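You operate a simulated robot arm through the tools that you are given. There is no shell and no other tool. Be economical: measure what you need, move in short steps, check, and stop when the job is done.

The job below is to be done with a simulated robot arm. You get a single attempt, and the scene is never put back.

TASK
Clamp the taped carton and stick the matching label on its top.
Fine: free the holder's jaw, slide it up to the carton, lock its lever; press the label on.
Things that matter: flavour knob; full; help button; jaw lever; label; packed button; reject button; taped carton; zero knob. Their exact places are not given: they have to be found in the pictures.

Only the result counts: the job must be done as asked and must still hold three seconds after the hand-in. Knocking over, shifting, dropping, spilling or breaking anything else fails it.

THE ROBOT
A 7-joint arm with a fingered hand on a trunk, on a base that drives. Base frame: it is fixed to the floor where the robot stands at the start and does not move with it; the origin is under the middle of the robot, x ahead of it, y to its left, z up; the surface under the hand at the start is at about z = 0.85. Readings come in m, rad, newtons and seconds.
Its first joint turns from -2.007 to 2.007 rad. Places, roughly: flavour knob [0.6, -0.1, 1.2]; full [0.6, 0.3, 1]; help button [0.6, -0.2, 1.1]; jaw lever [0.7, 0.1, 1]; label [0.5, 1.25, 1]; packed button [0.6, 0, 0.9]; reject button [0.6, -0.1, 0.9]; zero knob [0.6, -0.2, 0.9]. Payload 5 kg.
The TCP is the grasp point between the finger pads, 0.032 m short of the fingertips. In the tool frame z runs along the fingers and y along their closing line. Largest opening 0.16 m; the body of the gripper starts 0.089 m behind the TCP. The gripper is a hand of 4 fingers: y runs from the thumb to the fingers, the wrist lies at [0, 0, -0.267] in the tool frame, and closing takes about 1.5 s.
Orientation is told as [roll, pitch, yaw] about the base's x, y, z axes, in that order, counted from this pose: with the fingers straight down and closing along the base's y, the tool's x points along the base's -x, its y along +y and its z along -z.

THE INTERFACE
- The arm moves only by the tool jog_arm. Its argument "targets" is a list of rows, each a list of 7 numbers: the shift along the tool's x, y, z in units of 100 mm (1.0 is 100 mm), then the turn, a rotation vector about the tool's x, y, z in units of 180 degrees (1.0 is 180 degrees), then the finger opening in mm, from 0 to 160. In form: [[tx, ty, tz, rx, ry, rz, grip], ...]. A call has 1 to 10 rows; each row is the pose to reach, as a shift and turn from the pose commanded when the call began, along the tool's axes at that moment. A call with a number of a shift or a turn outside -1 to 1 is refused whole. Rows are played at 5 a second. More than 0.05 m and 0.15 rad between two rows, or a gripper value outside its range, and nothing of the call is played. A pose out of reach is approached as far as the arm can. The call stops where the force on the tool passes 90 N (or 10 N more than at its start, if that is more) or the arm is blocked; 0.2 s more then pass. The fingers move at their own pace (about 0.045 m/s each) and stop on an object; they squeeze with about 26 N. The grip force told is the motor's: it shows also when the fingers shut on nothing. Time passes only in rows, and 0.2 s behind the last, so rows that repeat a pose let the fingers close. The reply holds the time, the measured pose of the TCP, the force on the tool along the base axes, the opening and the grip force, in the units named above and with some noise, with the torque about the TCP (base axes, N m) and any sound that the robot's microphone picked up, and new pictures: "pictures" is both (left out), scene, wrist or none.
- Cameras (640 x 400 px; columns grow to the right, rows downward): "scene" is now at [0.0277, 0.2182, 1.7278]; the picture's right is [0.15, -0.99, 0.00], its down [-0.71, -0.11, -0.70] and it looks along [0.69, 0.10, -0.72] (base axes); focal length 271 px, centre (320, 200). "wrist" rides on the gripper at [0.08, -0.004, -0.114] in the tool frame; the picture's right is [0.05, 1.00, 0.00], its down [-0.82, 0.04, -0.58] and it looks along [-0.58, 0.03, 0.82] (tool axes); focal length 265 px, centre (320, 200).
- raise_lower(by): slides the trunk up (or, below 0, down) by that many m; the arm and the scene camera ride with it, the base frame stays. It gives what a move gives, with no picture.
- roll_base(legs): drives the robot by 1 to 6 legs, each [ahead, turn to the left] in m and rad, along the robot's own axes; the way and the turn of a leg run together, so that a leg with both is an arc; at most 1.5 m and 3.142 rad a leg. The arm and the cameras ride along, it lands a little off, and it stops where it bumps. It gives what a move gives, and a new picture of the scene camera.
- grasp_type(shape): the hand has 4 fingers and takes this shape, open, in about a second: jaw (thumb against the fingers, like two jaws); tri (thumb and two fingers); tip (a fingertip pinch); poke (one finger out to press); point (the index stretched); flat (the hand flat); cup (the hand cupped); fist (a fist). The gripper value then closes the fingers along that shape, each until it touches; the sizes above hold for jaw. It gives what a move gives, with no picture.
- head_to(pan, tilt): turns the head with the scene camera to pan (to the left, within 2.705 rad either way) and tilt (down, from -0.506 to 1.204), counted from straight ahead of the robot. It gives what a move gives, and a new picture of the scene camera.
- point_at(camera, pixels): for up to 12 pixels [column, row] of the newest picture of that camera ("zoom" is the newest enlarged one), the place [x, y, z] in the base frame of the surface seen there, good to about 0.002 m, but the place of the scene camera against the robot may be out by one fixed shift of up to 0.025 m in any direction. It takes no simulated time.
- close_up(camera, box): a new picture of the part [left, top, right, bottom] of that camera's present view, enlarged. It takes no simulated time.
- job_done(): hands the job in; it is judged then, once.

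Go step by step. Measure first, check grasps and placings, and put right what went wrong. The budget is 80 turns and 260 pictures, counting those below and the enlarged ones. Unless the task says otherwise, let go and move clear before handing in, and close with one line.

The tools are called as a command line: name --pt "numbers of a row" for each row, then --argument value for the rest, lists and objects as JSON in quotes. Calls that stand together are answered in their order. jog_arm: Moves the arm, as the interface text tells. Its arguments: {"type":"object","properties":{"targets":{"type":"array","items":{"type":"array","items":{"type":"number"}}},"pictures":{"type":"string","enum":["both","scene","wrist","none"]}},"required":["targets"]} The other tools are called the same way: raise_lower (by) slides the trunk up or down; grasp_type (shape) gives the hand a shape; roll_base (legs) drives the base; head_to (pan, tilt) turns the head that bears the scene camera; point_at (camera, pixels) gives the place of the surface under pixels of a picture; close_up (camera, box) takes an enlarged picture of a part of a camera's view; job_done () hands the job in.

At the start:

```text
t: 0.0
eef_pos: [0.6372, 0.0363, 1.2977]
ee_rot: [0.0, 0.0, 0.002]
ft_force: [0.2, 0.1, 0.9]
wrist_torque: [-0.02, -0.03, -0.02]
grip_width: 0.1596
grip_force: 0.0
shape: jaw
trunk travel left (down, up): [-0.55, 0.44]
robot x, y, heading: [0.0028, 0.0029, 0.001]
head pan, tilt: [0.147, 0.801]
```

scene: 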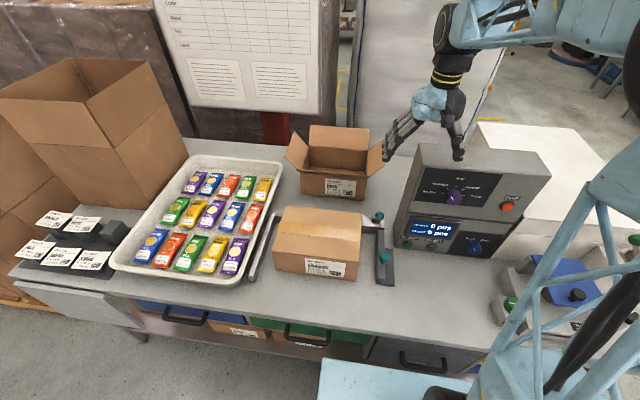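
wrist: 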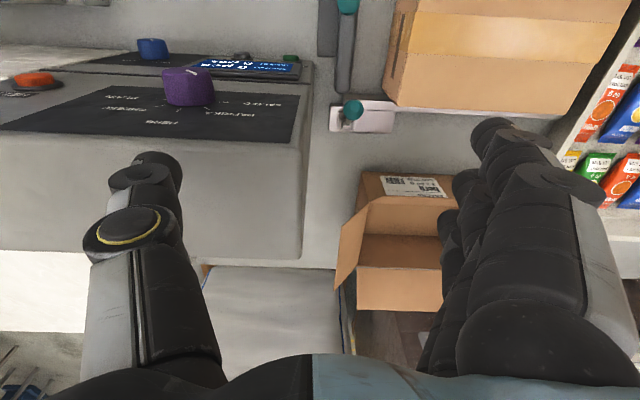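

The carton sits at about (318,243) with teal knobs of the holder at (378,217) and (383,257); labels are at the left (60,240). I'll zoom in on both.

close_up --camera "scene" --box '[240, 180, 420, 300]'

close_up --camera "scene" --box '[0, 190, 150, 290]'

close_up --camera "scene" --box '[380, 150, 560, 270]'

close_up --camera "scene" --box '[150, 0, 330, 120]'

point_at --camera "scene" --pixels '[[378, 217], [383, 257], [285, 208], [360, 215], [270, 252], [355, 262], [250, 262], [262, 215], [340, 187], [390, 275], [372, 200], [430, 250]]'

```text
3.33 times, centred on (330, 240) of scene
```

zoom: 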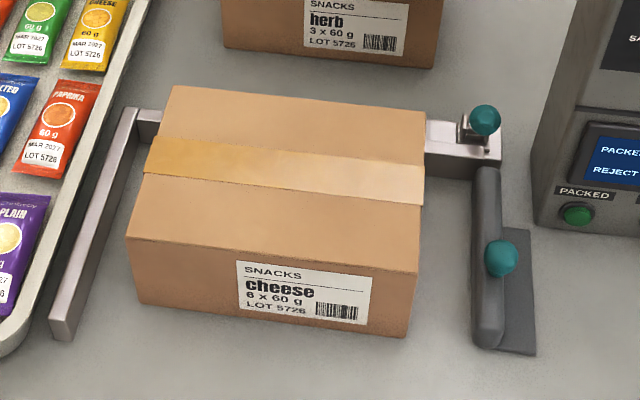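

```text
4.00 times, centred on (75, 240) of scene
```

zoom: 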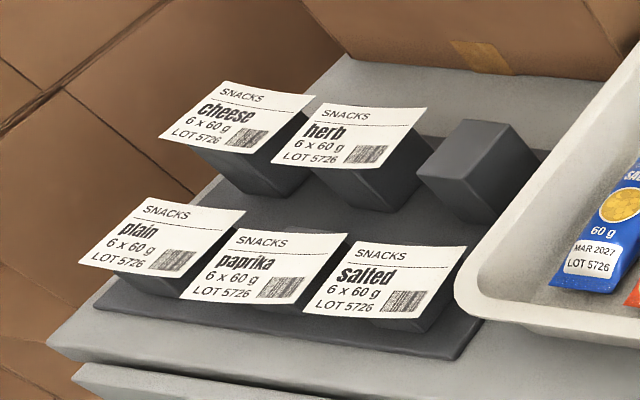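

```text
3.33 times, centred on (470, 210) of scene
```

zoom: 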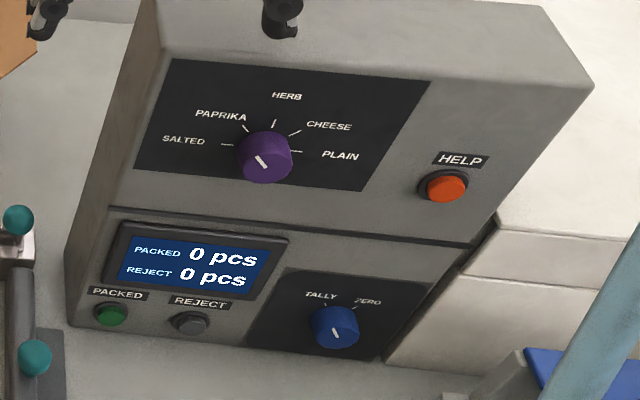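

```text
3.33 times, centred on (240, 60) of scene
```

zoom: 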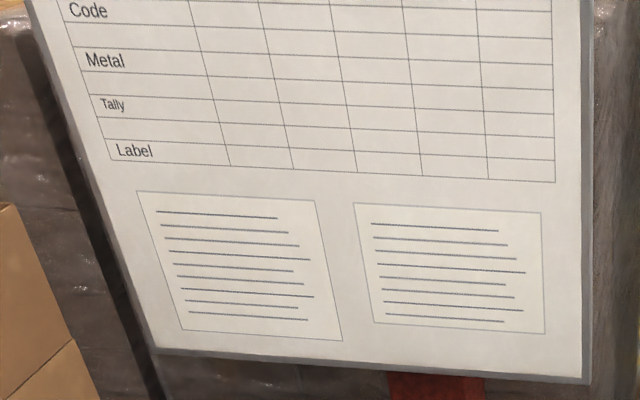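

```text
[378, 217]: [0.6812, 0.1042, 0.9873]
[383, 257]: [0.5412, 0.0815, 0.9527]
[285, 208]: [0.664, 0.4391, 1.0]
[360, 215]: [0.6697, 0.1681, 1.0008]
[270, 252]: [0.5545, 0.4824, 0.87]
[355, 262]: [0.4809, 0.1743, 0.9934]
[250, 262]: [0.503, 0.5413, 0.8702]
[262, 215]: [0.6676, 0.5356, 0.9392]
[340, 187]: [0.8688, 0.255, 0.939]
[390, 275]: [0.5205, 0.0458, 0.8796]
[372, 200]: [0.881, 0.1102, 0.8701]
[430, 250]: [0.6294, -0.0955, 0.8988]
```

The carton reads "cheese 6 x 60 g LOT 5726", and the matching label is the back-left one near (60,219). I'll inspect the holder closer.

close_up --camera "scene" --box '[350, 195, 410, 295]'

close_up --camera "scene" --box '[240, 195, 400, 295]'

point_at --camera "zoom" --pixels '[[142, 68], [55, 300], [125, 80], [60, 260], [38, 298], [80, 280], [170, 40], [485, 68], [440, 75], [530, 120], [530, 280], [575, 290]]'

close_up --camera "wrist" --box '[300, 0, 460, 140]'

```text
4.00 times, centred on (380, 245) of scene
```

zoom: 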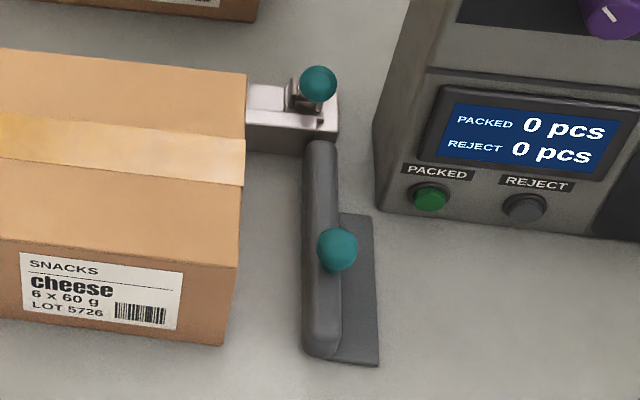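

```text
4.00 times, centred on (320, 245) of scene
```

zoom: 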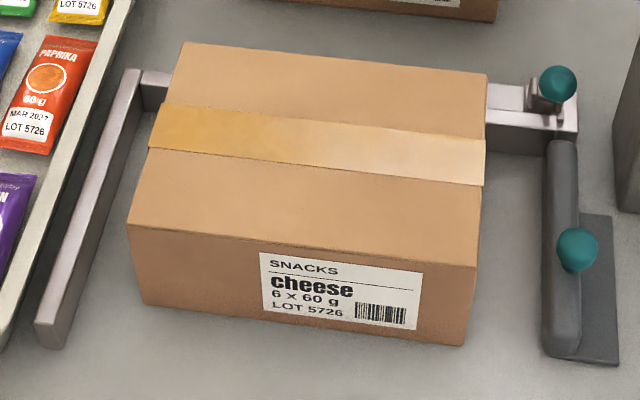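

```text
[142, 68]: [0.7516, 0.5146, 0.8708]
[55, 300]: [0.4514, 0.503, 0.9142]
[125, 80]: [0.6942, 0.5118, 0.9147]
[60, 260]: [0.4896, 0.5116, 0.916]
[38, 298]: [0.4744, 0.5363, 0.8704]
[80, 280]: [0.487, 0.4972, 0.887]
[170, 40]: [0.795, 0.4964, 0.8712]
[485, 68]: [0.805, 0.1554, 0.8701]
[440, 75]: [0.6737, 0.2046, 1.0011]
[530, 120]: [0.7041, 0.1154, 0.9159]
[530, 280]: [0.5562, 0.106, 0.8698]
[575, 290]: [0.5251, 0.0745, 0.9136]
```

```text
2.86 times, centred on (380, 70) of wrist
```

zoom: 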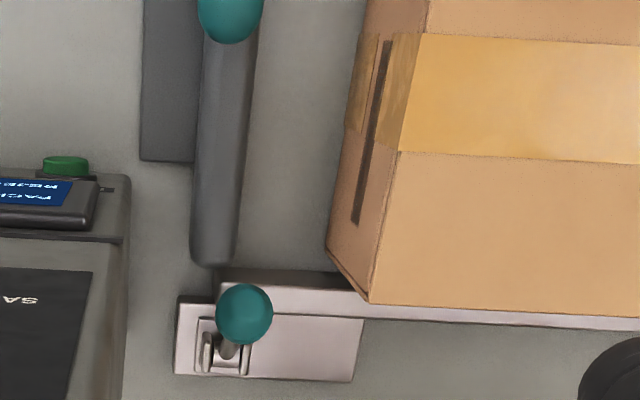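

Next I'll measure via the wrist camera, which should carry no shift, and compare it with the scene camera to find the offset.

point_at --camera "wrist" --pixels '[[361, 111], [358, 5], [355, 123], [346, 60], [372, 122], [389, 97], [361, 3], [430, 70], [500, 20], [384, 80], [348, 88], [362, 88]]'

point_at --camera "scene" --pixels '[[379, 216], [384, 256], [286, 207], [361, 215], [273, 252], [357, 262], [330, 235], [60, 219], [92, 223], [120, 228], [55, 225], [50, 215]]'

close_up --camera "wrist" --box '[320, 80, 410, 140]'

```text
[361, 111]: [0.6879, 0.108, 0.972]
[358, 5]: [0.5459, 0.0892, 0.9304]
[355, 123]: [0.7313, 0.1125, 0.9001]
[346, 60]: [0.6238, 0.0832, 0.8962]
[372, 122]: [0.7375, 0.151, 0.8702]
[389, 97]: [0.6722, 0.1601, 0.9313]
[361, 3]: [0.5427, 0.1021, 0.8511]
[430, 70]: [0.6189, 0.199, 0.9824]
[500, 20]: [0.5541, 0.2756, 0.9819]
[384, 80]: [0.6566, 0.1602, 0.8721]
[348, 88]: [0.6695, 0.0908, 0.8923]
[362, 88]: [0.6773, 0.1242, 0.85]
```

```text
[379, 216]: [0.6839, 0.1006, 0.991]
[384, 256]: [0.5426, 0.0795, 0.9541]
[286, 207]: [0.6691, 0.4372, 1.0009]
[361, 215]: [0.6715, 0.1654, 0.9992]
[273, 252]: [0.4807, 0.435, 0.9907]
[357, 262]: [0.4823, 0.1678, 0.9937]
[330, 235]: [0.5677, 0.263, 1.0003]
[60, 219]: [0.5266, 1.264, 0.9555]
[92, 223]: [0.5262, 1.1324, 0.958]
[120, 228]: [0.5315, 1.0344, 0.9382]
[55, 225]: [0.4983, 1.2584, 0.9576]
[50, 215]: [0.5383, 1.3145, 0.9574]
```

```text
6.67 times, centred on (365, 110) of wrist
```

zoom: 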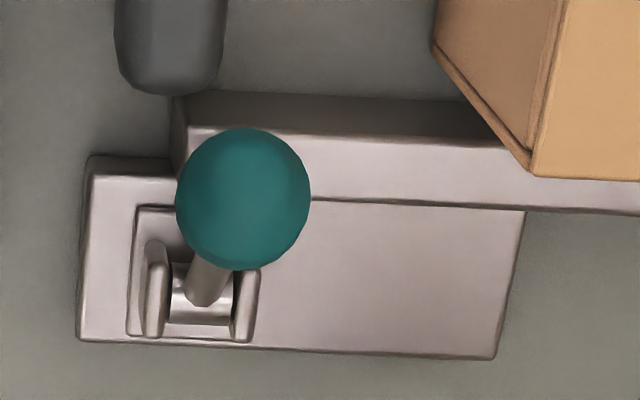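

The wrist camera puts the bench at z=0.85 and the scene camera at 0.87, so the scene z shift is about +0.02. I'll move down and back for a closer wrist view of the lever.

jog_arm --pt "0.25 0.1 0.3 0 0 0 160" --pt "0.5 0.2 0.6 0 0 0 160" --pt "0.8 0.3 0.9 0 0 0 160"

close_up --camera "wrist" --box '[240, 80, 440, 220]'

```text
t: 0.8
eef_pos: [0.5586, 0.065, 1.2077]
ee_rot: [0.0, -0.003, 0.001]
ft_force: [-0.3, -0.6, 0.1]
wrist_torque: [0.03, 0.02, -0.03]
grip_width: 0.16
grip_force: 0.1
shape: jaw
trunk travel left (down, up): [-0.55, 0.44]
robot x, y, heading: [0.0027, 0.0003, -0.002]
head pan, tilt: [0.147, 0.801]
```

scene: 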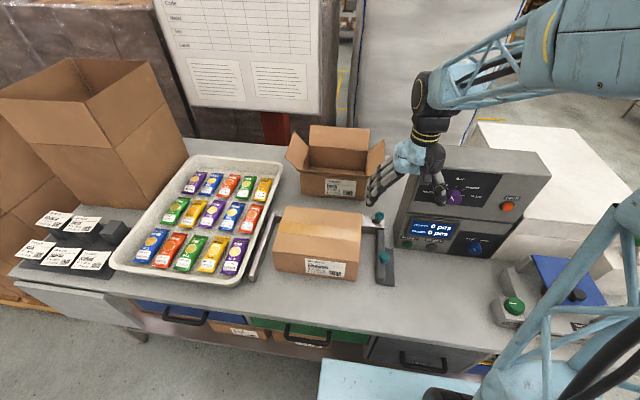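
wrist: 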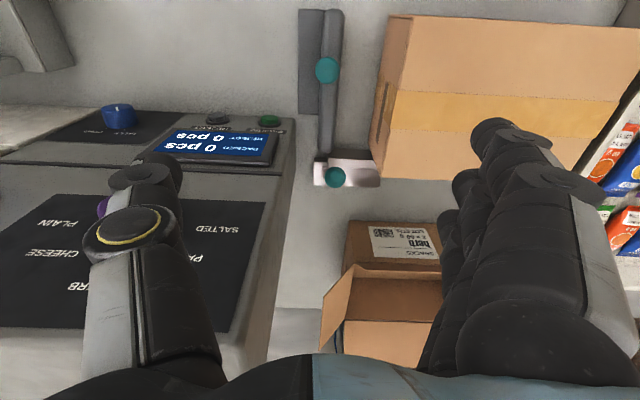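

```text
2.86 times, centred on (340, 150) of wrist
```

zoom: 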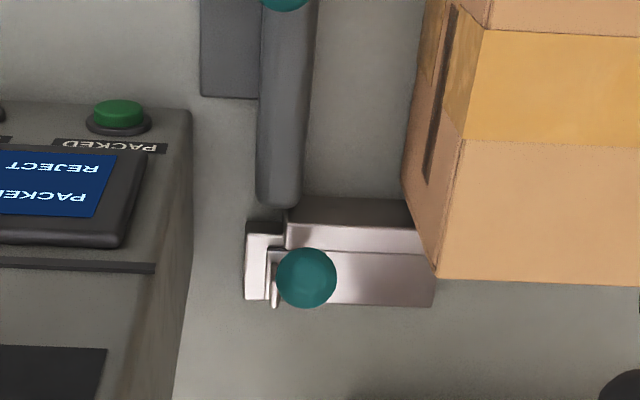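

I'll take dense points around the lever from this view.

point_at --camera "zoom" --pixels '[[306, 260], [306, 277], [306, 295], [280, 277], [330, 277], [256, 262], [274, 285], [380, 280], [300, 237], [278, 195], [262, 240], [292, 212]]'

close_up --camera "wrist" --box '[300, 140, 390, 200]'

point_at --camera "wrist" --pixels '[[327, 62], [327, 75], [335, 12], [335, 130], [328, 150], [310, 110], [310, 12], [375, 170], [390, 16], [382, 170], [345, 20], [318, 20]]'

```text
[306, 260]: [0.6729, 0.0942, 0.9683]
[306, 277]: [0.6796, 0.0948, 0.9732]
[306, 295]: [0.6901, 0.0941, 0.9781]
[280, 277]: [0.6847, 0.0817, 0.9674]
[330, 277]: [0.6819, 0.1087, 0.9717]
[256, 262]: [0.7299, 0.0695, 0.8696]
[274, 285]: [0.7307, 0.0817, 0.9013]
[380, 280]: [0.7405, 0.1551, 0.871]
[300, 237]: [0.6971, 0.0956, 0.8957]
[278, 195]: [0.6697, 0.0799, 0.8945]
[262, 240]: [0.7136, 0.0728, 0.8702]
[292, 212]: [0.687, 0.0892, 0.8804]
```

```text
6.67 times, centred on (345, 170) of wrist
```

zoom: 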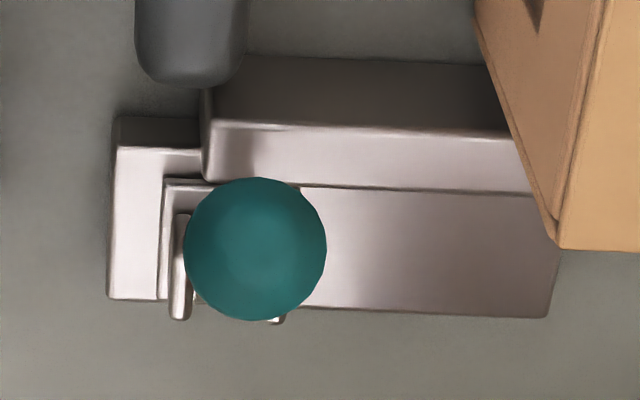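

```text
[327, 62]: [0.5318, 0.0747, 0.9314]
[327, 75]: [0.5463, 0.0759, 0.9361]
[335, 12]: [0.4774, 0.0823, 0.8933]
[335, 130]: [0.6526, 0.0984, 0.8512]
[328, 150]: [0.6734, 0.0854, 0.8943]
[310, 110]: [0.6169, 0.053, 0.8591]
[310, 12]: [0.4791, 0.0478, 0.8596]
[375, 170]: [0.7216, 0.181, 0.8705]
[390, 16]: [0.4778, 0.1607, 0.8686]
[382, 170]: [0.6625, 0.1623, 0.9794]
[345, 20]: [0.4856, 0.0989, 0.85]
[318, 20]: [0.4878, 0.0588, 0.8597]
```

The lever knob sits near (0.685,0.095,0.96) with its pivot near (0.722,0.092,0.89), so it leans toward the robot and swings in x-z. I'll check how close the console is before bringing the hand down.

point_at --camera "wrist" --pixels '[[280, 140], [285, 175], [300, 130], [275, 240], [268, 210], [240, 180], [270, 122], [255, 300], [290, 165]]'

point_at --camera "scene" --pixels '[[420, 150], [415, 180], [400, 240], [410, 215], [412, 205], [397, 235]]'

close_up --camera "scene" --box '[340, 150, 460, 290]'

```text
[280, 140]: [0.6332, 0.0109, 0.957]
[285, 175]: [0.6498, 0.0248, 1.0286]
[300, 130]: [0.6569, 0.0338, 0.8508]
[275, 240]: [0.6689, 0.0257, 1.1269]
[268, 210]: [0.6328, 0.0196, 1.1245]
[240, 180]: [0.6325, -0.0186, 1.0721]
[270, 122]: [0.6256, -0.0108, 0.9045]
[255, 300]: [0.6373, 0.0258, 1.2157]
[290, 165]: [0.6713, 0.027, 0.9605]
```

```text
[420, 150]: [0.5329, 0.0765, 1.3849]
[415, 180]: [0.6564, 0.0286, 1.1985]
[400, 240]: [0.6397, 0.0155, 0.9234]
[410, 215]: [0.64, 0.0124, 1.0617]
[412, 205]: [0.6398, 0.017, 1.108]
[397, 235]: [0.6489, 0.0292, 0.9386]
```

```text
2.86 times, centred on (400, 220) of scene
```

zoom: 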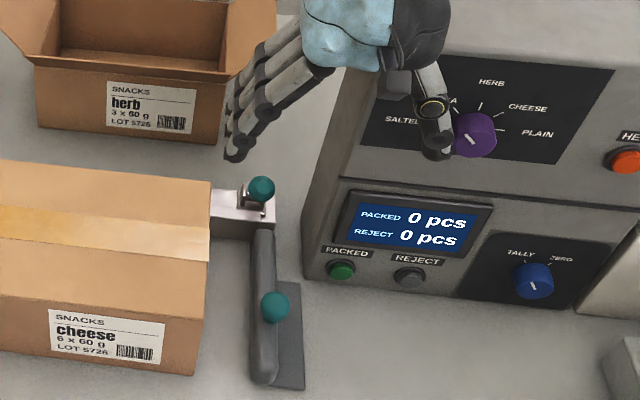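

The console's left face is at y≈0.026 and its front at x≈0.635, so there is too little room for a hand closing along y at the lever. I'll yaw the hand -90° so it closes along x and straddles the knob.

jog_arm --pt "0 0 0 0 0 0.047 120" --pt "0 0 0 0 0 0.094 100" --pt "0 0 0 0 0 0.141 80" --pt "0 0 0 0 0 0.188 60" --pt "0 0 0 0 0 0.235 60" --pt "0 0 0 0 0 0.282 60" --pt "0 0 0 0 0 0.329 60" --pt "0 0 0 0 0 0.376 60" --pt "0 0 0 0 0 0.423 60" --pt "0 0 0 0 0 0.47 60" --pictures "none"

jog_arm --pt "0 0 0 0 0 0.03 60" --pt "0 0 0 0 0 0.03 60"

```text
t: 3.0
eef_pos: [0.557, 0.0672, 1.2079]
ee_rot: [0.001, 0.002, -1.478]
ft_force: [0.4, -0.8, 0.4]
wrist_torque: [-0.02, 0.01, 0.0]
grip_width: 0.0607
grip_force: 0.0
shape: jaw
trunk travel left (down, up): [-0.55, 0.44]
robot x, y, heading: [-0.0006, 0.0005, 0.003]
head pan, tilt: [0.147, 0.801]
```

```text
t: 3.6
eef_pos: [0.5571, 0.0664, 1.2076]
ee_rot: [0.001, 0.0, -1.57]
ft_force: [-0.9, 0.0, -0.1]
wrist_torque: [-0.01, -0.02, 0.0]
grip_width: 0.0609
grip_force: 0.1
shape: jaw
trunk travel left (down, up): [-0.55, 0.44]
robot x, y, heading: [0.0014, 0.0007, -0.002]
head pan, tilt: [0.147, 0.801]
```

scene: 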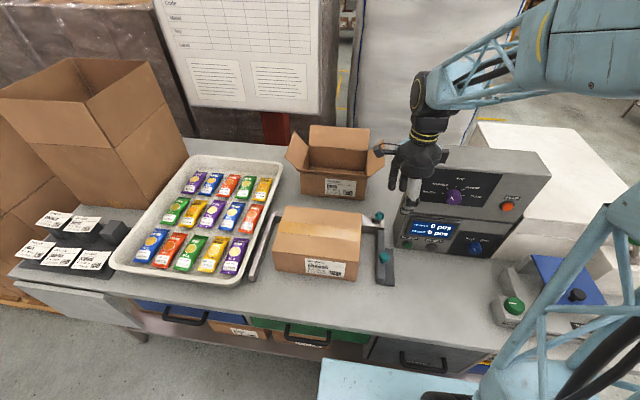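
wrist: 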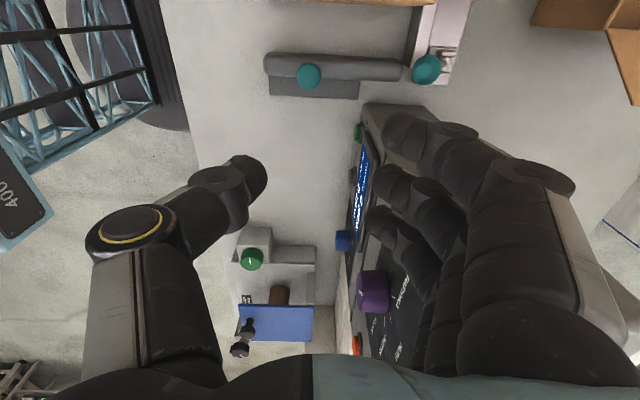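

From this side I can see the lever at (427,68) in the wrist view, so I'll zoom in.

close_up --camera "wrist" --box '[250, 10, 490, 130]'

point_at --camera "zoom" --pixels '[[470, 155], [455, 155], [490, 155], [495, 185], [530, 130], [155, 175], [155, 200], [525, 110], [500, 100], [400, 150], [40, 150], [290, 220]]'

```text
2.67 times, centred on (370, 70) of wrist
```

zoom: 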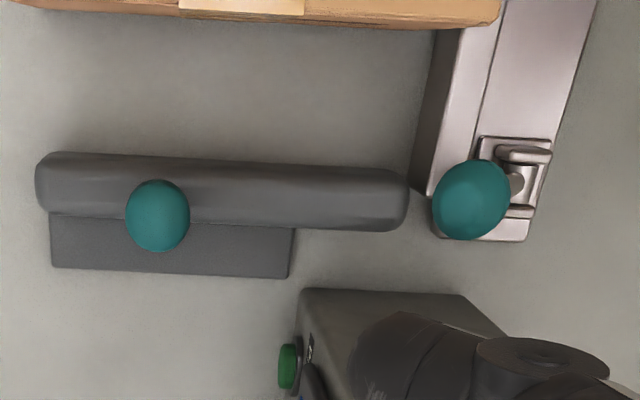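

```text
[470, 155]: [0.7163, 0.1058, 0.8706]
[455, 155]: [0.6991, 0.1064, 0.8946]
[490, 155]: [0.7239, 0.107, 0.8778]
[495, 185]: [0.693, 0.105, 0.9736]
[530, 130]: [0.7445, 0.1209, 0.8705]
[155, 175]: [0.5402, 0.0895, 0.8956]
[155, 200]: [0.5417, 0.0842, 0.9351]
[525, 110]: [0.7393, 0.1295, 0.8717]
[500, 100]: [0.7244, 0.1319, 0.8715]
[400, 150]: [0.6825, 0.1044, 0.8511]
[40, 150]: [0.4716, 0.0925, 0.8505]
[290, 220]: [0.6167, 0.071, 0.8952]
```

The side view confirms the lever leans toward -x. I'll move above its knob with the hand at y=0.097.

jog_arm --pt "0.31 0.2 0 0 0 0 60" --pt "0.31 0.6 0 0 0 0 60" --pt "0.31 1.0 0 0 0 0 60" --pictures "none"

jog_arm --pt "0 0.28 0.4 0 0 0 60" --pt "0 0.28 0.8 0 0 0 60" --pt "0 0.28 1.0 0 0 0 60"

```text
t: 4.4
eef_pos: [0.6589, 0.0965, 1.2077]
ee_rot: [0.003, 0.0, -1.57]
ft_force: [-0.5, -1.2, 0.5]
wrist_torque: [0.02, 0.01, -0.03]
grip_width: 0.0604
grip_force: 0.0
shape: jaw
trunk travel left (down, up): [-0.55, 0.44]
robot x, y, heading: [-0.0021, 0.001, -0.0]
head pan, tilt: [0.147, 0.801]
```

```text
t: 5.2
eef_pos: [0.6854, 0.0995, 1.1075]
ee_rot: [-0.001, 0.0, -1.57]
ft_force: [-1.1, -0.7, 0.0]
wrist_torque: [-0.01, -0.03, -0.01]
grip_width: 0.0602
grip_force: 0.1
shape: jaw
trunk travel left (down, up): [-0.55, 0.44]
robot x, y, heading: [0.0003, -0.0005, 0.001]
head pan, tilt: [0.147, 0.801]
```

scene: 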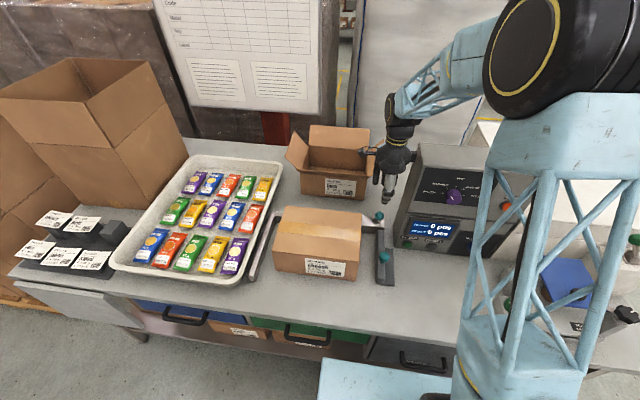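
wrist: 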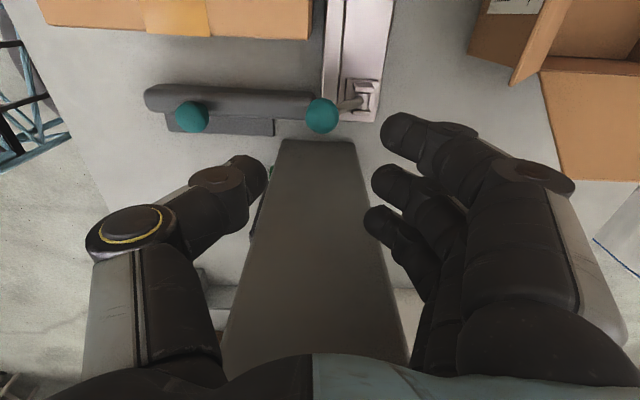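

The knob at (322,115) lines up between thumb and fingers, so I'll descend around it.

jog_arm --pt "-0.03 0 0.4 0 0 0 60" --pt "-0.03 0 0.8 0 0 0 60" --pt "-0.03 0 1.0 0 0 0 60"

close_up --camera "wrist" --box '[180, 60, 480, 260]'

```text
t: 6.0
eef_pos: [0.6851, 0.0948, 1.0072]
ee_rot: [-0.001, 0.001, -1.572]
ft_force: [-0.1, -0.4, 0.3]
wrist_torque: [0.0, -0.01, -0.04]
grip_width: 0.0603
grip_force: 0.1
shape: jaw
trunk travel left (down, up): [-0.55, 0.44]
robot x, y, heading: [-0.001, 0.0015, 0.003]
head pan, tilt: [0.147, 0.801]
```

scene: 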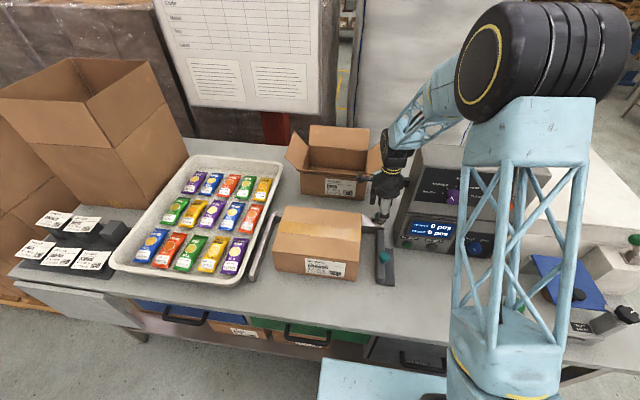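
wrist: 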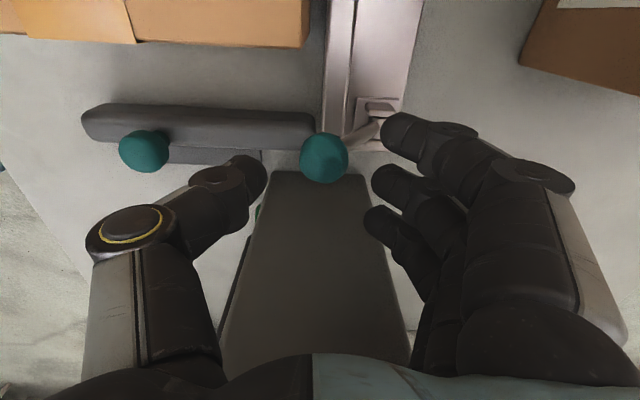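

```text
2.00 times, centred on (330, 160) of wrist
```

zoom: 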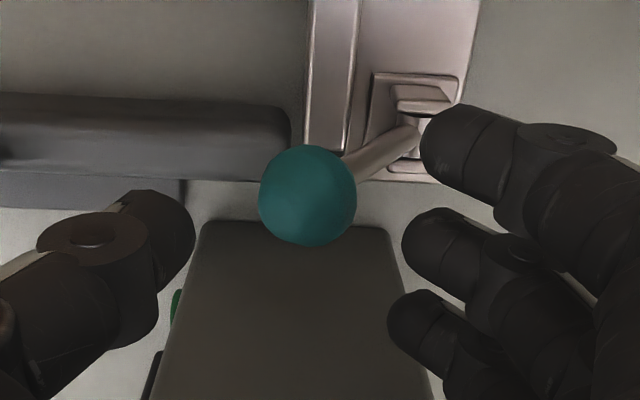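

The knob is centred, so I'll descend 30 mm, narrow to 38 mm, and push toward +x while watching the force.

jog_arm --pt "0 0 0.3 0 0 0 60" --pt "0 0 0.3 0 0 0 38" --pt "0 0 0.3 0 0 0 38" --pt "0 0.1 0.28 0 0 0 38" --pt "0 0.2 0.25 0 0 0 38" --pt "0 0.3 0.23 0 0 0 38"

close_up --camera "wrist" --box '[180, 60, 480, 260]'

```text
t: 7.4
eef_pos: [0.717, 0.0955, 0.9844]
ee_rot: [0.0, -0.001, -1.571]
ft_force: [-1.5, 0.4, -0.6]
wrist_torque: [0.0, 0.07, 0.0]
grip_width: 0.0395
grip_force: 0.1
shape: jaw
trunk travel left (down, up): [-0.55, 0.44]
robot x, y, heading: [-0.0008, 0.0018, 0.001]
head pan, tilt: [0.147, 0.801]
```

scene: 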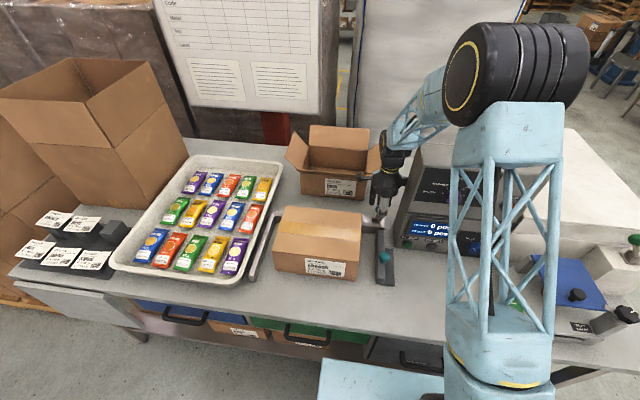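
wrist: 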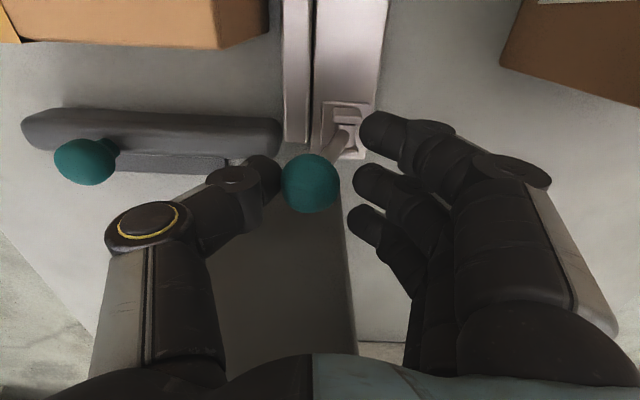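

```text
2.00 times, centred on (330, 160) of wrist
```

zoom: 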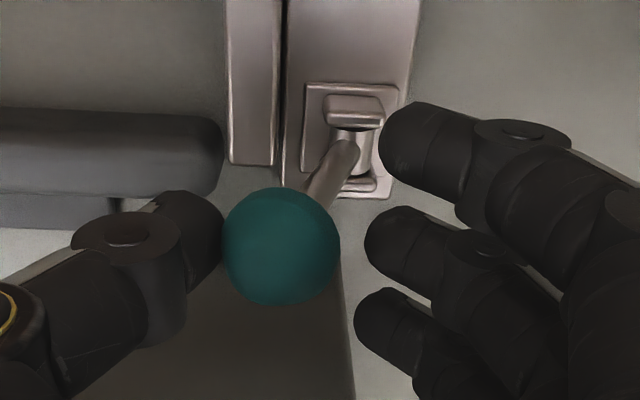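

The thumb is pushing the lever with little force and it is moving. I'll keep going past vertical.

jog_arm --pt "0 0.12 0.0 0 0 0 38" --pt "0 0.24 0.03 0 0 0 38" --pt "0 0.36 0.07 0 0 0 38" --pt "0 0.48 0.12 0 0 0 38" --pt "0 0.6 0.18 0 0 0 38"

close_up --camera "wrist" --box '[180, 60, 480, 260]'

```text
t: 8.6
eef_pos: [0.7764, 0.094, 0.965]
ee_rot: [-0.001, 0.001, -1.571]
ft_force: [0.8, 0.2, 0.2]
wrist_torque: [0.0, 0.05, 0.0]
grip_width: 0.0384
grip_force: 0.0
shape: jaw
trunk travel left (down, up): [-0.55, 0.44]
robot x, y, heading: [0.0018, -0.0018, -0.0]
head pan, tilt: [0.147, 0.801]
```

scene: 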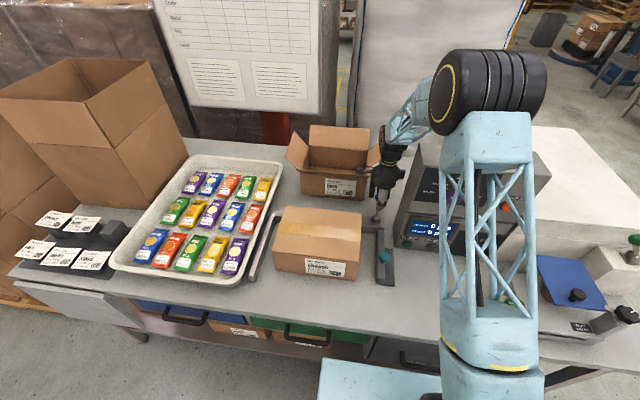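
wrist: 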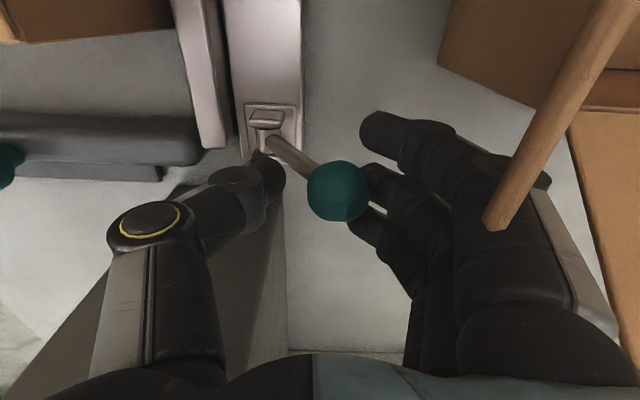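

```text
2.00 times, centred on (330, 160) of wrist
```

zoom: 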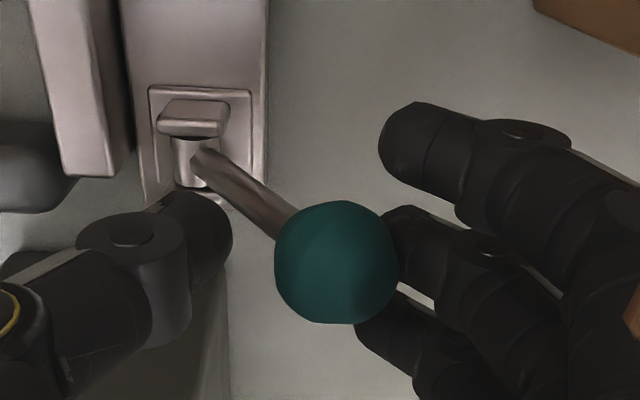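

The lever has flipped past vertical to +x and its knob at (337,190) rests by the fingers. The open carton's flap (a brown edge at (500,200)) is close to the hand, so I'll back off slightly in -x and lift straight up.

jog_arm --pt "0 -0.08 0 0 0 0 60" --pt "0 -0.08 -0.3 0 0 0 60" --pt "0 -0.15 -0.7 0 0 0 60" --pt "0 -0.3 -1.0 0 0 0 60"

close_up --camera "scene" --box '[280, 110, 440, 290]'

```text
t: 9.6
eef_pos: [0.7449, 0.0931, 1.0674]
ee_rot: [-0.001, 0.0, -1.57]
ft_force: [0.2, -0.2, -0.8]
wrist_torque: [-0.01, -0.01, 0.01]
grip_width: 0.0597
grip_force: 0.1
shape: jaw
trunk travel left (down, up): [-0.55, 0.44]
robot x, y, heading: [-0.0032, 0.0022, -0.002]
head pan, tilt: [0.147, 0.801]
```

scene: 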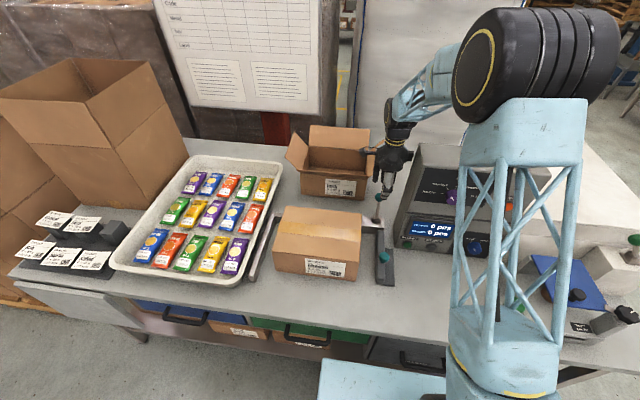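
wrist: 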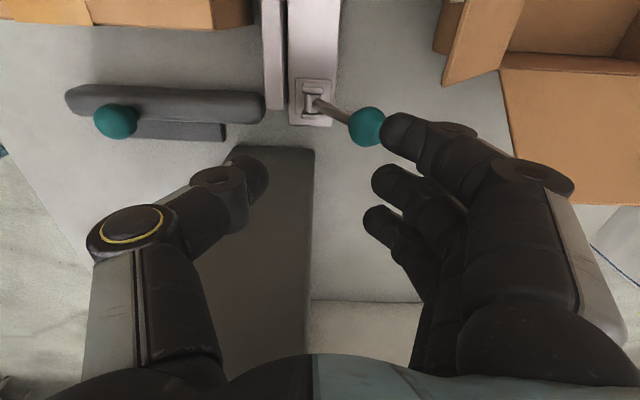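

```text
2.22 times, centred on (360, 200) of scene
```

zoom: 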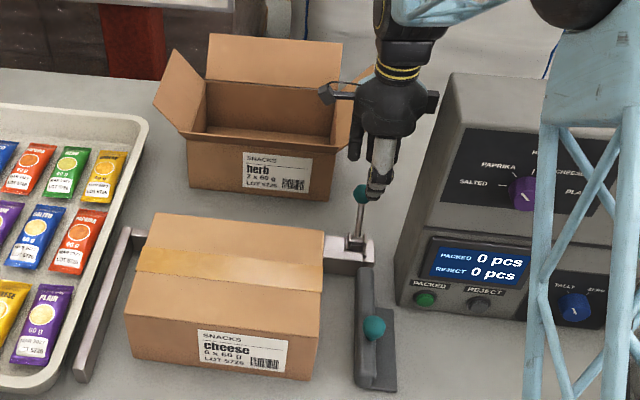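

point_at --camera "wrist" --pixels '[[362, 127], [372, 120], [340, 112], [312, 90], [117, 122], [117, 108], [260, 105], [240, 150]]'

```text
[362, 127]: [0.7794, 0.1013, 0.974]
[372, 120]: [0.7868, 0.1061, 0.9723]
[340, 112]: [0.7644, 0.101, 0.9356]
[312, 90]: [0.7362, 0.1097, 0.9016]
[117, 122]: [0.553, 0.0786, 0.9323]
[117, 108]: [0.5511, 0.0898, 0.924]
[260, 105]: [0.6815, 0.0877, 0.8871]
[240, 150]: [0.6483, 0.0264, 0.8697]
```

The lever now leans to +x with its knob near (0.782,0.095,0.955), symmetric with where it started, so it should be free. Next I'll bring the closed hand to the outer side of the jaw bar, in front of its knob at x≈0.505.

jog_arm --pt "0 -0.45 -0.1 0 0 0 60" --pt "0 -0.9 -0.1 0 0 0 30" --pt "0 -1.0 -0.1 0 0 0 0" --pictures "none"

jog_arm --pt "0 -0.45 0 0 0 0 0" --pt "0 -0.9 0 0 0 0 0" --pt "0 -1.0 0 0 0 0 0" --pictures "none"

jog_arm --pt "0 -0.4 0 0 0 0 0" --pt "-0.45 -0.4 0 0 0 0 0" --pt "-0.9 -0.4 0 0 0 0 0" --pt "-0.9 -0.4 0.45 0 0 0 0"

```text
t: 10.4
eef_pos: [0.6446, 0.0949, 1.0776]
ee_rot: [0.0, 0.0, -1.57]
ft_force: [-0.1, 0.0, -1.0]
wrist_torque: [0.0, 0.02, -0.03]
grip_width: 0.0103
grip_force: 0.1
shape: jaw
trunk travel left (down, up): [-0.55, 0.44]
robot x, y, heading: [-0.0025, 0.0001, 0.001]
head pan, tilt: [0.147, 0.801]
```

```text
t: 11.2
eef_pos: [0.5466, 0.0948, 1.0761]
ee_rot: [0.0, -0.001, -1.57]
ft_force: [-0.5, 0.7, -0.1]
wrist_torque: [-0.03, 0.01, 0.02]
grip_width: 0.0
grip_force: 25.8
shape: jaw
trunk travel left (down, up): [-0.55, 0.44]
robot x, y, heading: [0.0014, -0.0001, -0.002]
head pan, tilt: [0.147, 0.801]
```

```text
t: 12.2
eef_pos: [0.5062, 0.0069, 1.0313]
ee_rot: [0.001, -0.002, -1.57]
ft_force: [0.4, 0.2, 0.2]
wrist_torque: [0.03, -0.04, 0.0]
grip_width: 0.0001
grip_force: 26.3
shape: jaw
trunk travel left (down, up): [-0.55, 0.44]
robot x, y, heading: [0.002, -0.0033, -0.002]
head pan, tilt: [0.147, 0.801]
```

scene: 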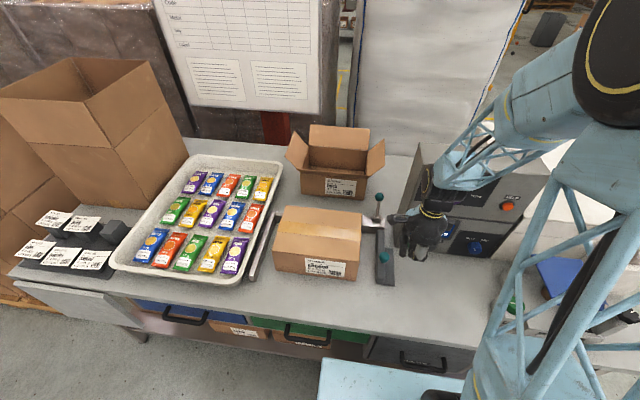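
wrist: 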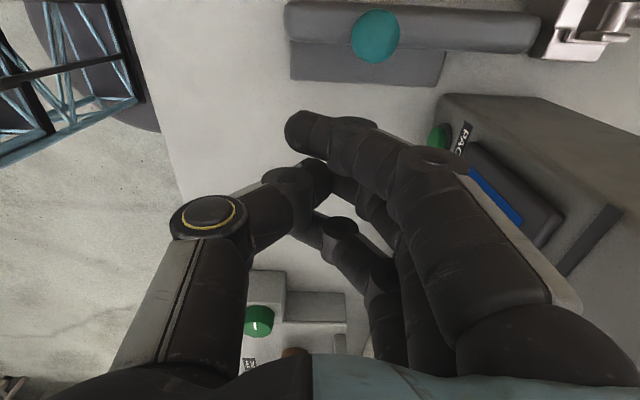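

The index fingertip at (305,130) leads on the +y side and the jaw bar lies beyond it. I'll descend to bar height.

jog_arm --pt "0 0 0.4 0 0 0 0" --pt "0 0 0.8 0 0 0 0" --pt "0 0 1.0 0 0 0 0" --pictures "none"

jog_arm --pt "0 0 0.2 0 0 0 0" --pt "0 0 0.2 0 0 0 0"

```text
t: 13.0
eef_pos: [0.5047, 0.0048, 0.9325]
ee_rot: [0.0, 0.001, -1.57]
ft_force: [0.1, -0.9, -0.1]
wrist_torque: [-0.03, 0.01, -0.01]
grip_width: 0.0002
grip_force: 26.1
shape: jaw
trunk travel left (down, up): [-0.55, 0.44]
robot x, y, heading: [-0.0011, 0.0015, -0.002]
head pan, tilt: [0.147, 0.801]
```

```text
t: 13.6
eef_pos: [0.5053, 0.0048, 0.9103]
ee_rot: [-0.001, 0.001, -1.57]
ft_force: [-0.7, 0.4, 0.9]
wrist_torque: [-0.01, 0.0, -0.01]
grip_width: 0.0002
grip_force: 26.1
shape: jaw
trunk travel left (down, up): [-0.55, 0.44]
robot x, y, heading: [0.0021, -0.0007, 0.001]
head pan, tilt: [0.147, 0.801]
```

scene: 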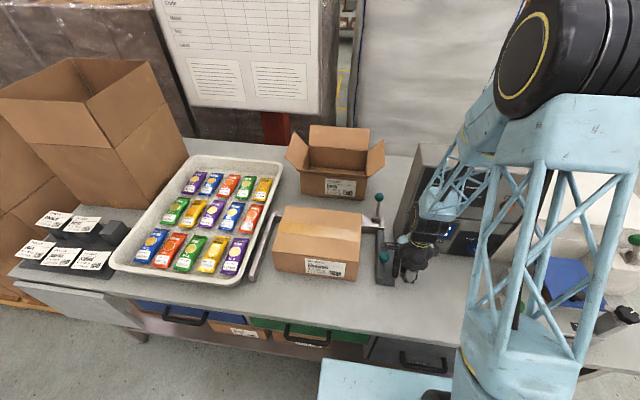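
wrist: 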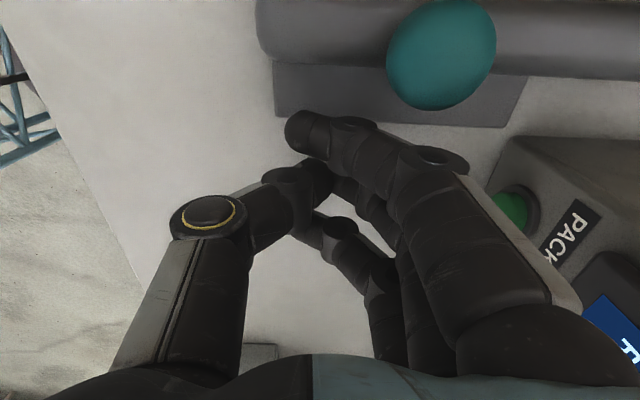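

The finger is at bar height, so I'll advance +y toward the bar in small steps.

jog_arm --pt "0.15 0 0 0 0 0 0" --pt "0.3 0 0 0 0 0 0" --pt "0.4 0 0 0 0 0 0" --pt "0.5 0 0 0 0 0 0"

```text
t: 14.6
eef_pos: [0.5053, 0.0548, 0.9129]
ee_rot: [0.001, 0.001, -1.572]
ft_force: [-0.8, 0.5, 0.1]
wrist_torque: [0.01, 0.01, 0.0]
grip_width: 0.0001
grip_force: 25.5
shape: jaw
trunk travel left (down, up): [-0.55, 0.44]
robot x, y, heading: [-0.0011, 0.0005, -0.002]
head pan, tilt: [0.147, 0.801]
```

scene: 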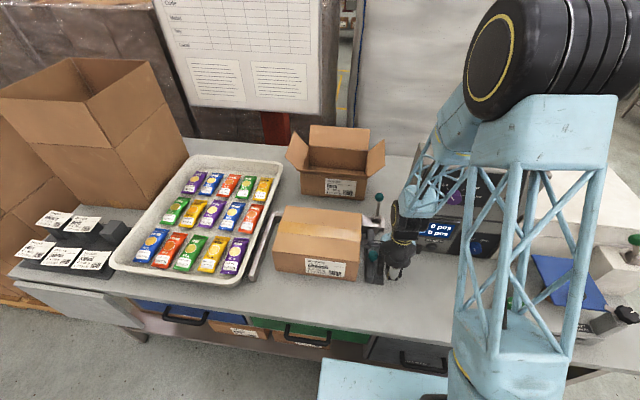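
wrist: 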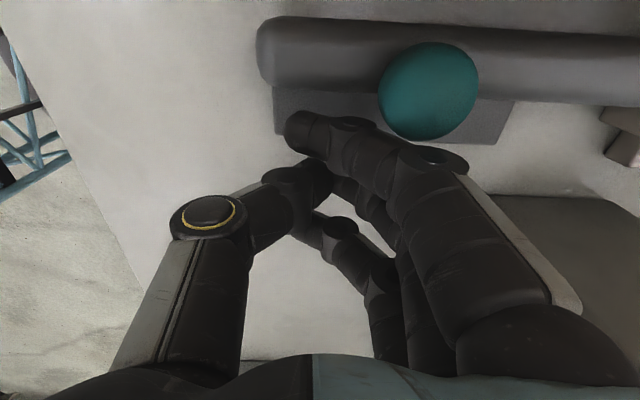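

Now I'll check whether the jaw has moved.

point_at --camera "wrist" --pixels '[[428, 80], [320, 50], [320, 86], [320, 95], [305, 130], [350, 122], [430, 155], [560, 60], [285, 105], [625, 140]]'

close_up --camera "scene" --box '[250, 180, 450, 300]'

```text
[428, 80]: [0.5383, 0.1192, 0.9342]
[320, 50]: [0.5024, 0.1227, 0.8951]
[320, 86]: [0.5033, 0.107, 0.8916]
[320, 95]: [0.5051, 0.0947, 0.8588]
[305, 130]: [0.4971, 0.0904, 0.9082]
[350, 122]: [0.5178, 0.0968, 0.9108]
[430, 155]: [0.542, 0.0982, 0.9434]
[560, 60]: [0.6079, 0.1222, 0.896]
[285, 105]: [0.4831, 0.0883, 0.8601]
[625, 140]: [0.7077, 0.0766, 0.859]
```

```text
3.20 times, centred on (350, 240) of scene
```

zoom: 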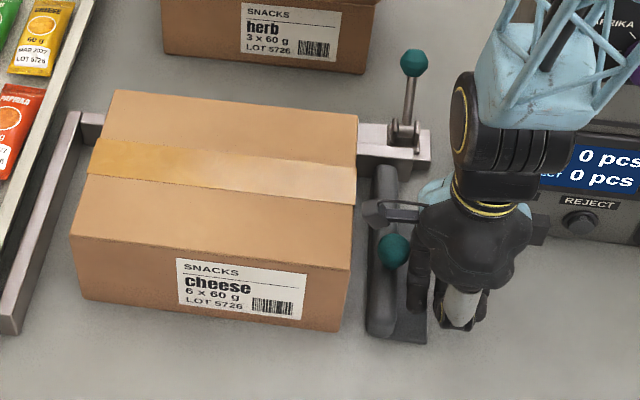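

The jaw slides freely: its knob went from y≈0.078 to ≈0.11 with almost no force, and its inner face is now about 35 mm from the carton. I'll keep pushing in small steps and read the force.

jog_arm --pt "0.1 0 0 0 0 0 0" --pt "0.2 0 0 0 0 0 0" --pt "0.28 0 0 0 0 0 0" --pt "0.34 0 0 0 0 0 0" --pt "0.38 0 0 0 0 0 0"

close_up --camera "scene" --box '[250, 180, 450, 300]'

point_at --camera "wrist" --pixels '[[428, 80], [320, 50], [320, 30], [320, 15], [560, 60], [560, 30], [560, 10]]'

```text
t: 15.8
eef_pos: [0.5056, 0.0914, 0.9114]
ee_rot: [0.0, 0.001, -1.571]
ft_force: [-1.3, -2.1, 1.6]
wrist_torque: [0.12, -0.06, -0.06]
grip_width: 0.0001
grip_force: 25.8
shape: jaw
trunk travel left (down, up): [-0.55, 0.44]
robot x, y, heading: [0.0008, 0.0001, -0.003]
head pan, tilt: [0.147, 0.801]
```

scene: 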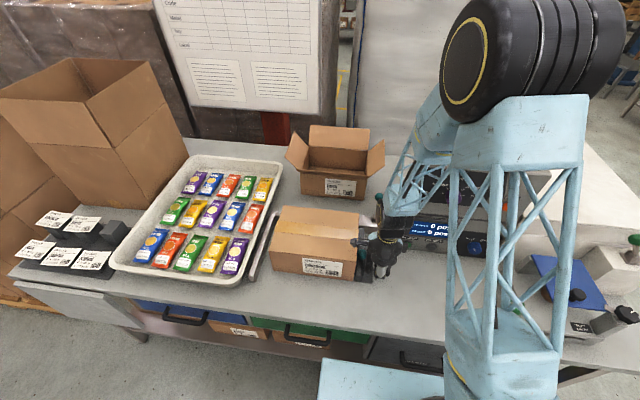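
wrist: 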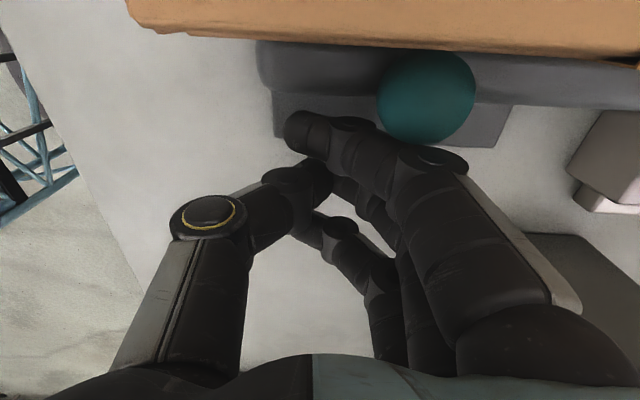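

```text
3.20 times, centred on (350, 240) of scene
```

zoom: 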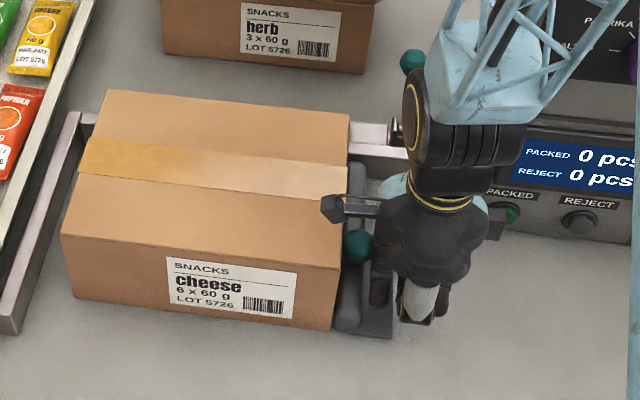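

```text
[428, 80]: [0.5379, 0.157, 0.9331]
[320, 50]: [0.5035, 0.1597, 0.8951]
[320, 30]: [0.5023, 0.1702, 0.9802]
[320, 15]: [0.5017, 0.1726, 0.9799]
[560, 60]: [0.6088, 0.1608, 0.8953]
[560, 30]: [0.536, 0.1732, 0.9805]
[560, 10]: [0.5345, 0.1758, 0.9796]
```

The jaw is touching the carton and nudging it with about 2 N. To truly clamp it, I'll push the carton on until it meets the fixed left rail, checking the gap as I go.

jog_arm --pt "0.07 0 0 0 0 0 0" --pt "0.14 0 0 0 0 0 0" --pt "0.21 0 0 0 0 0 0" --pt "0.28 0 0 0 0 0 0" --pictures "scene"

close_up --camera "scene" --box '[230, 180, 430, 300]'

point_at --camera "zoom" --pixels '[[160, 92], [95, 235], [110, 295], [75, 330], [70, 305], [120, 115], [400, 335], [390, 270]]'

```text
t: 16.8
eef_pos: [0.5051, 0.1221, 0.9126]
ee_rot: [0.0, -0.002, -1.572]
ft_force: [-0.8, -2.5, 0.7]
wrist_torque: [0.02, 0.01, -0.05]
grip_width: 0.0001
grip_force: 25.9
shape: jaw
trunk travel left (down, up): [-0.55, 0.44]
robot x, y, heading: [0.0017, -0.0024, 0.0]
head pan, tilt: [0.147, 0.801]
```

scene: 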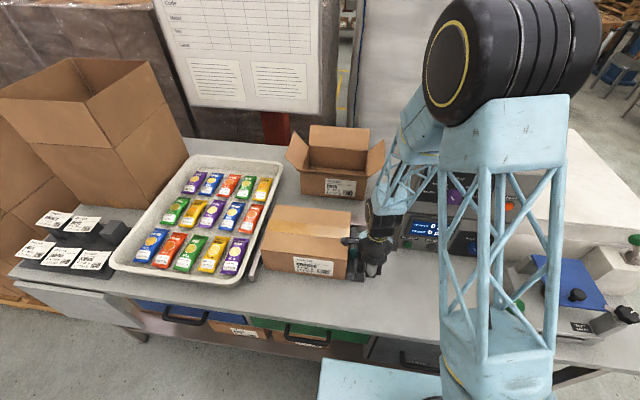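

```text
3.20 times, centred on (330, 240) of scene
```

zoom: 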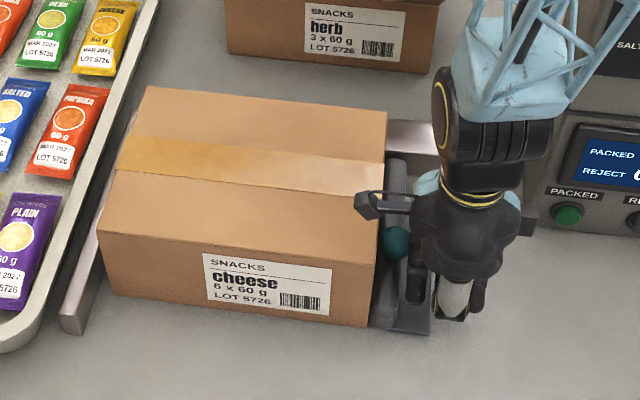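

```text
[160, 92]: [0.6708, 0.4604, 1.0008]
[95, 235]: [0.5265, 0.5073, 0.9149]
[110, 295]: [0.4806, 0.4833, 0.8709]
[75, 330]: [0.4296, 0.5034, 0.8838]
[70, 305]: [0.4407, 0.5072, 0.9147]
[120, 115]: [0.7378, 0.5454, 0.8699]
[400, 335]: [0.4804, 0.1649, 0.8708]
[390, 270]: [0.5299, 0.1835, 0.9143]
```

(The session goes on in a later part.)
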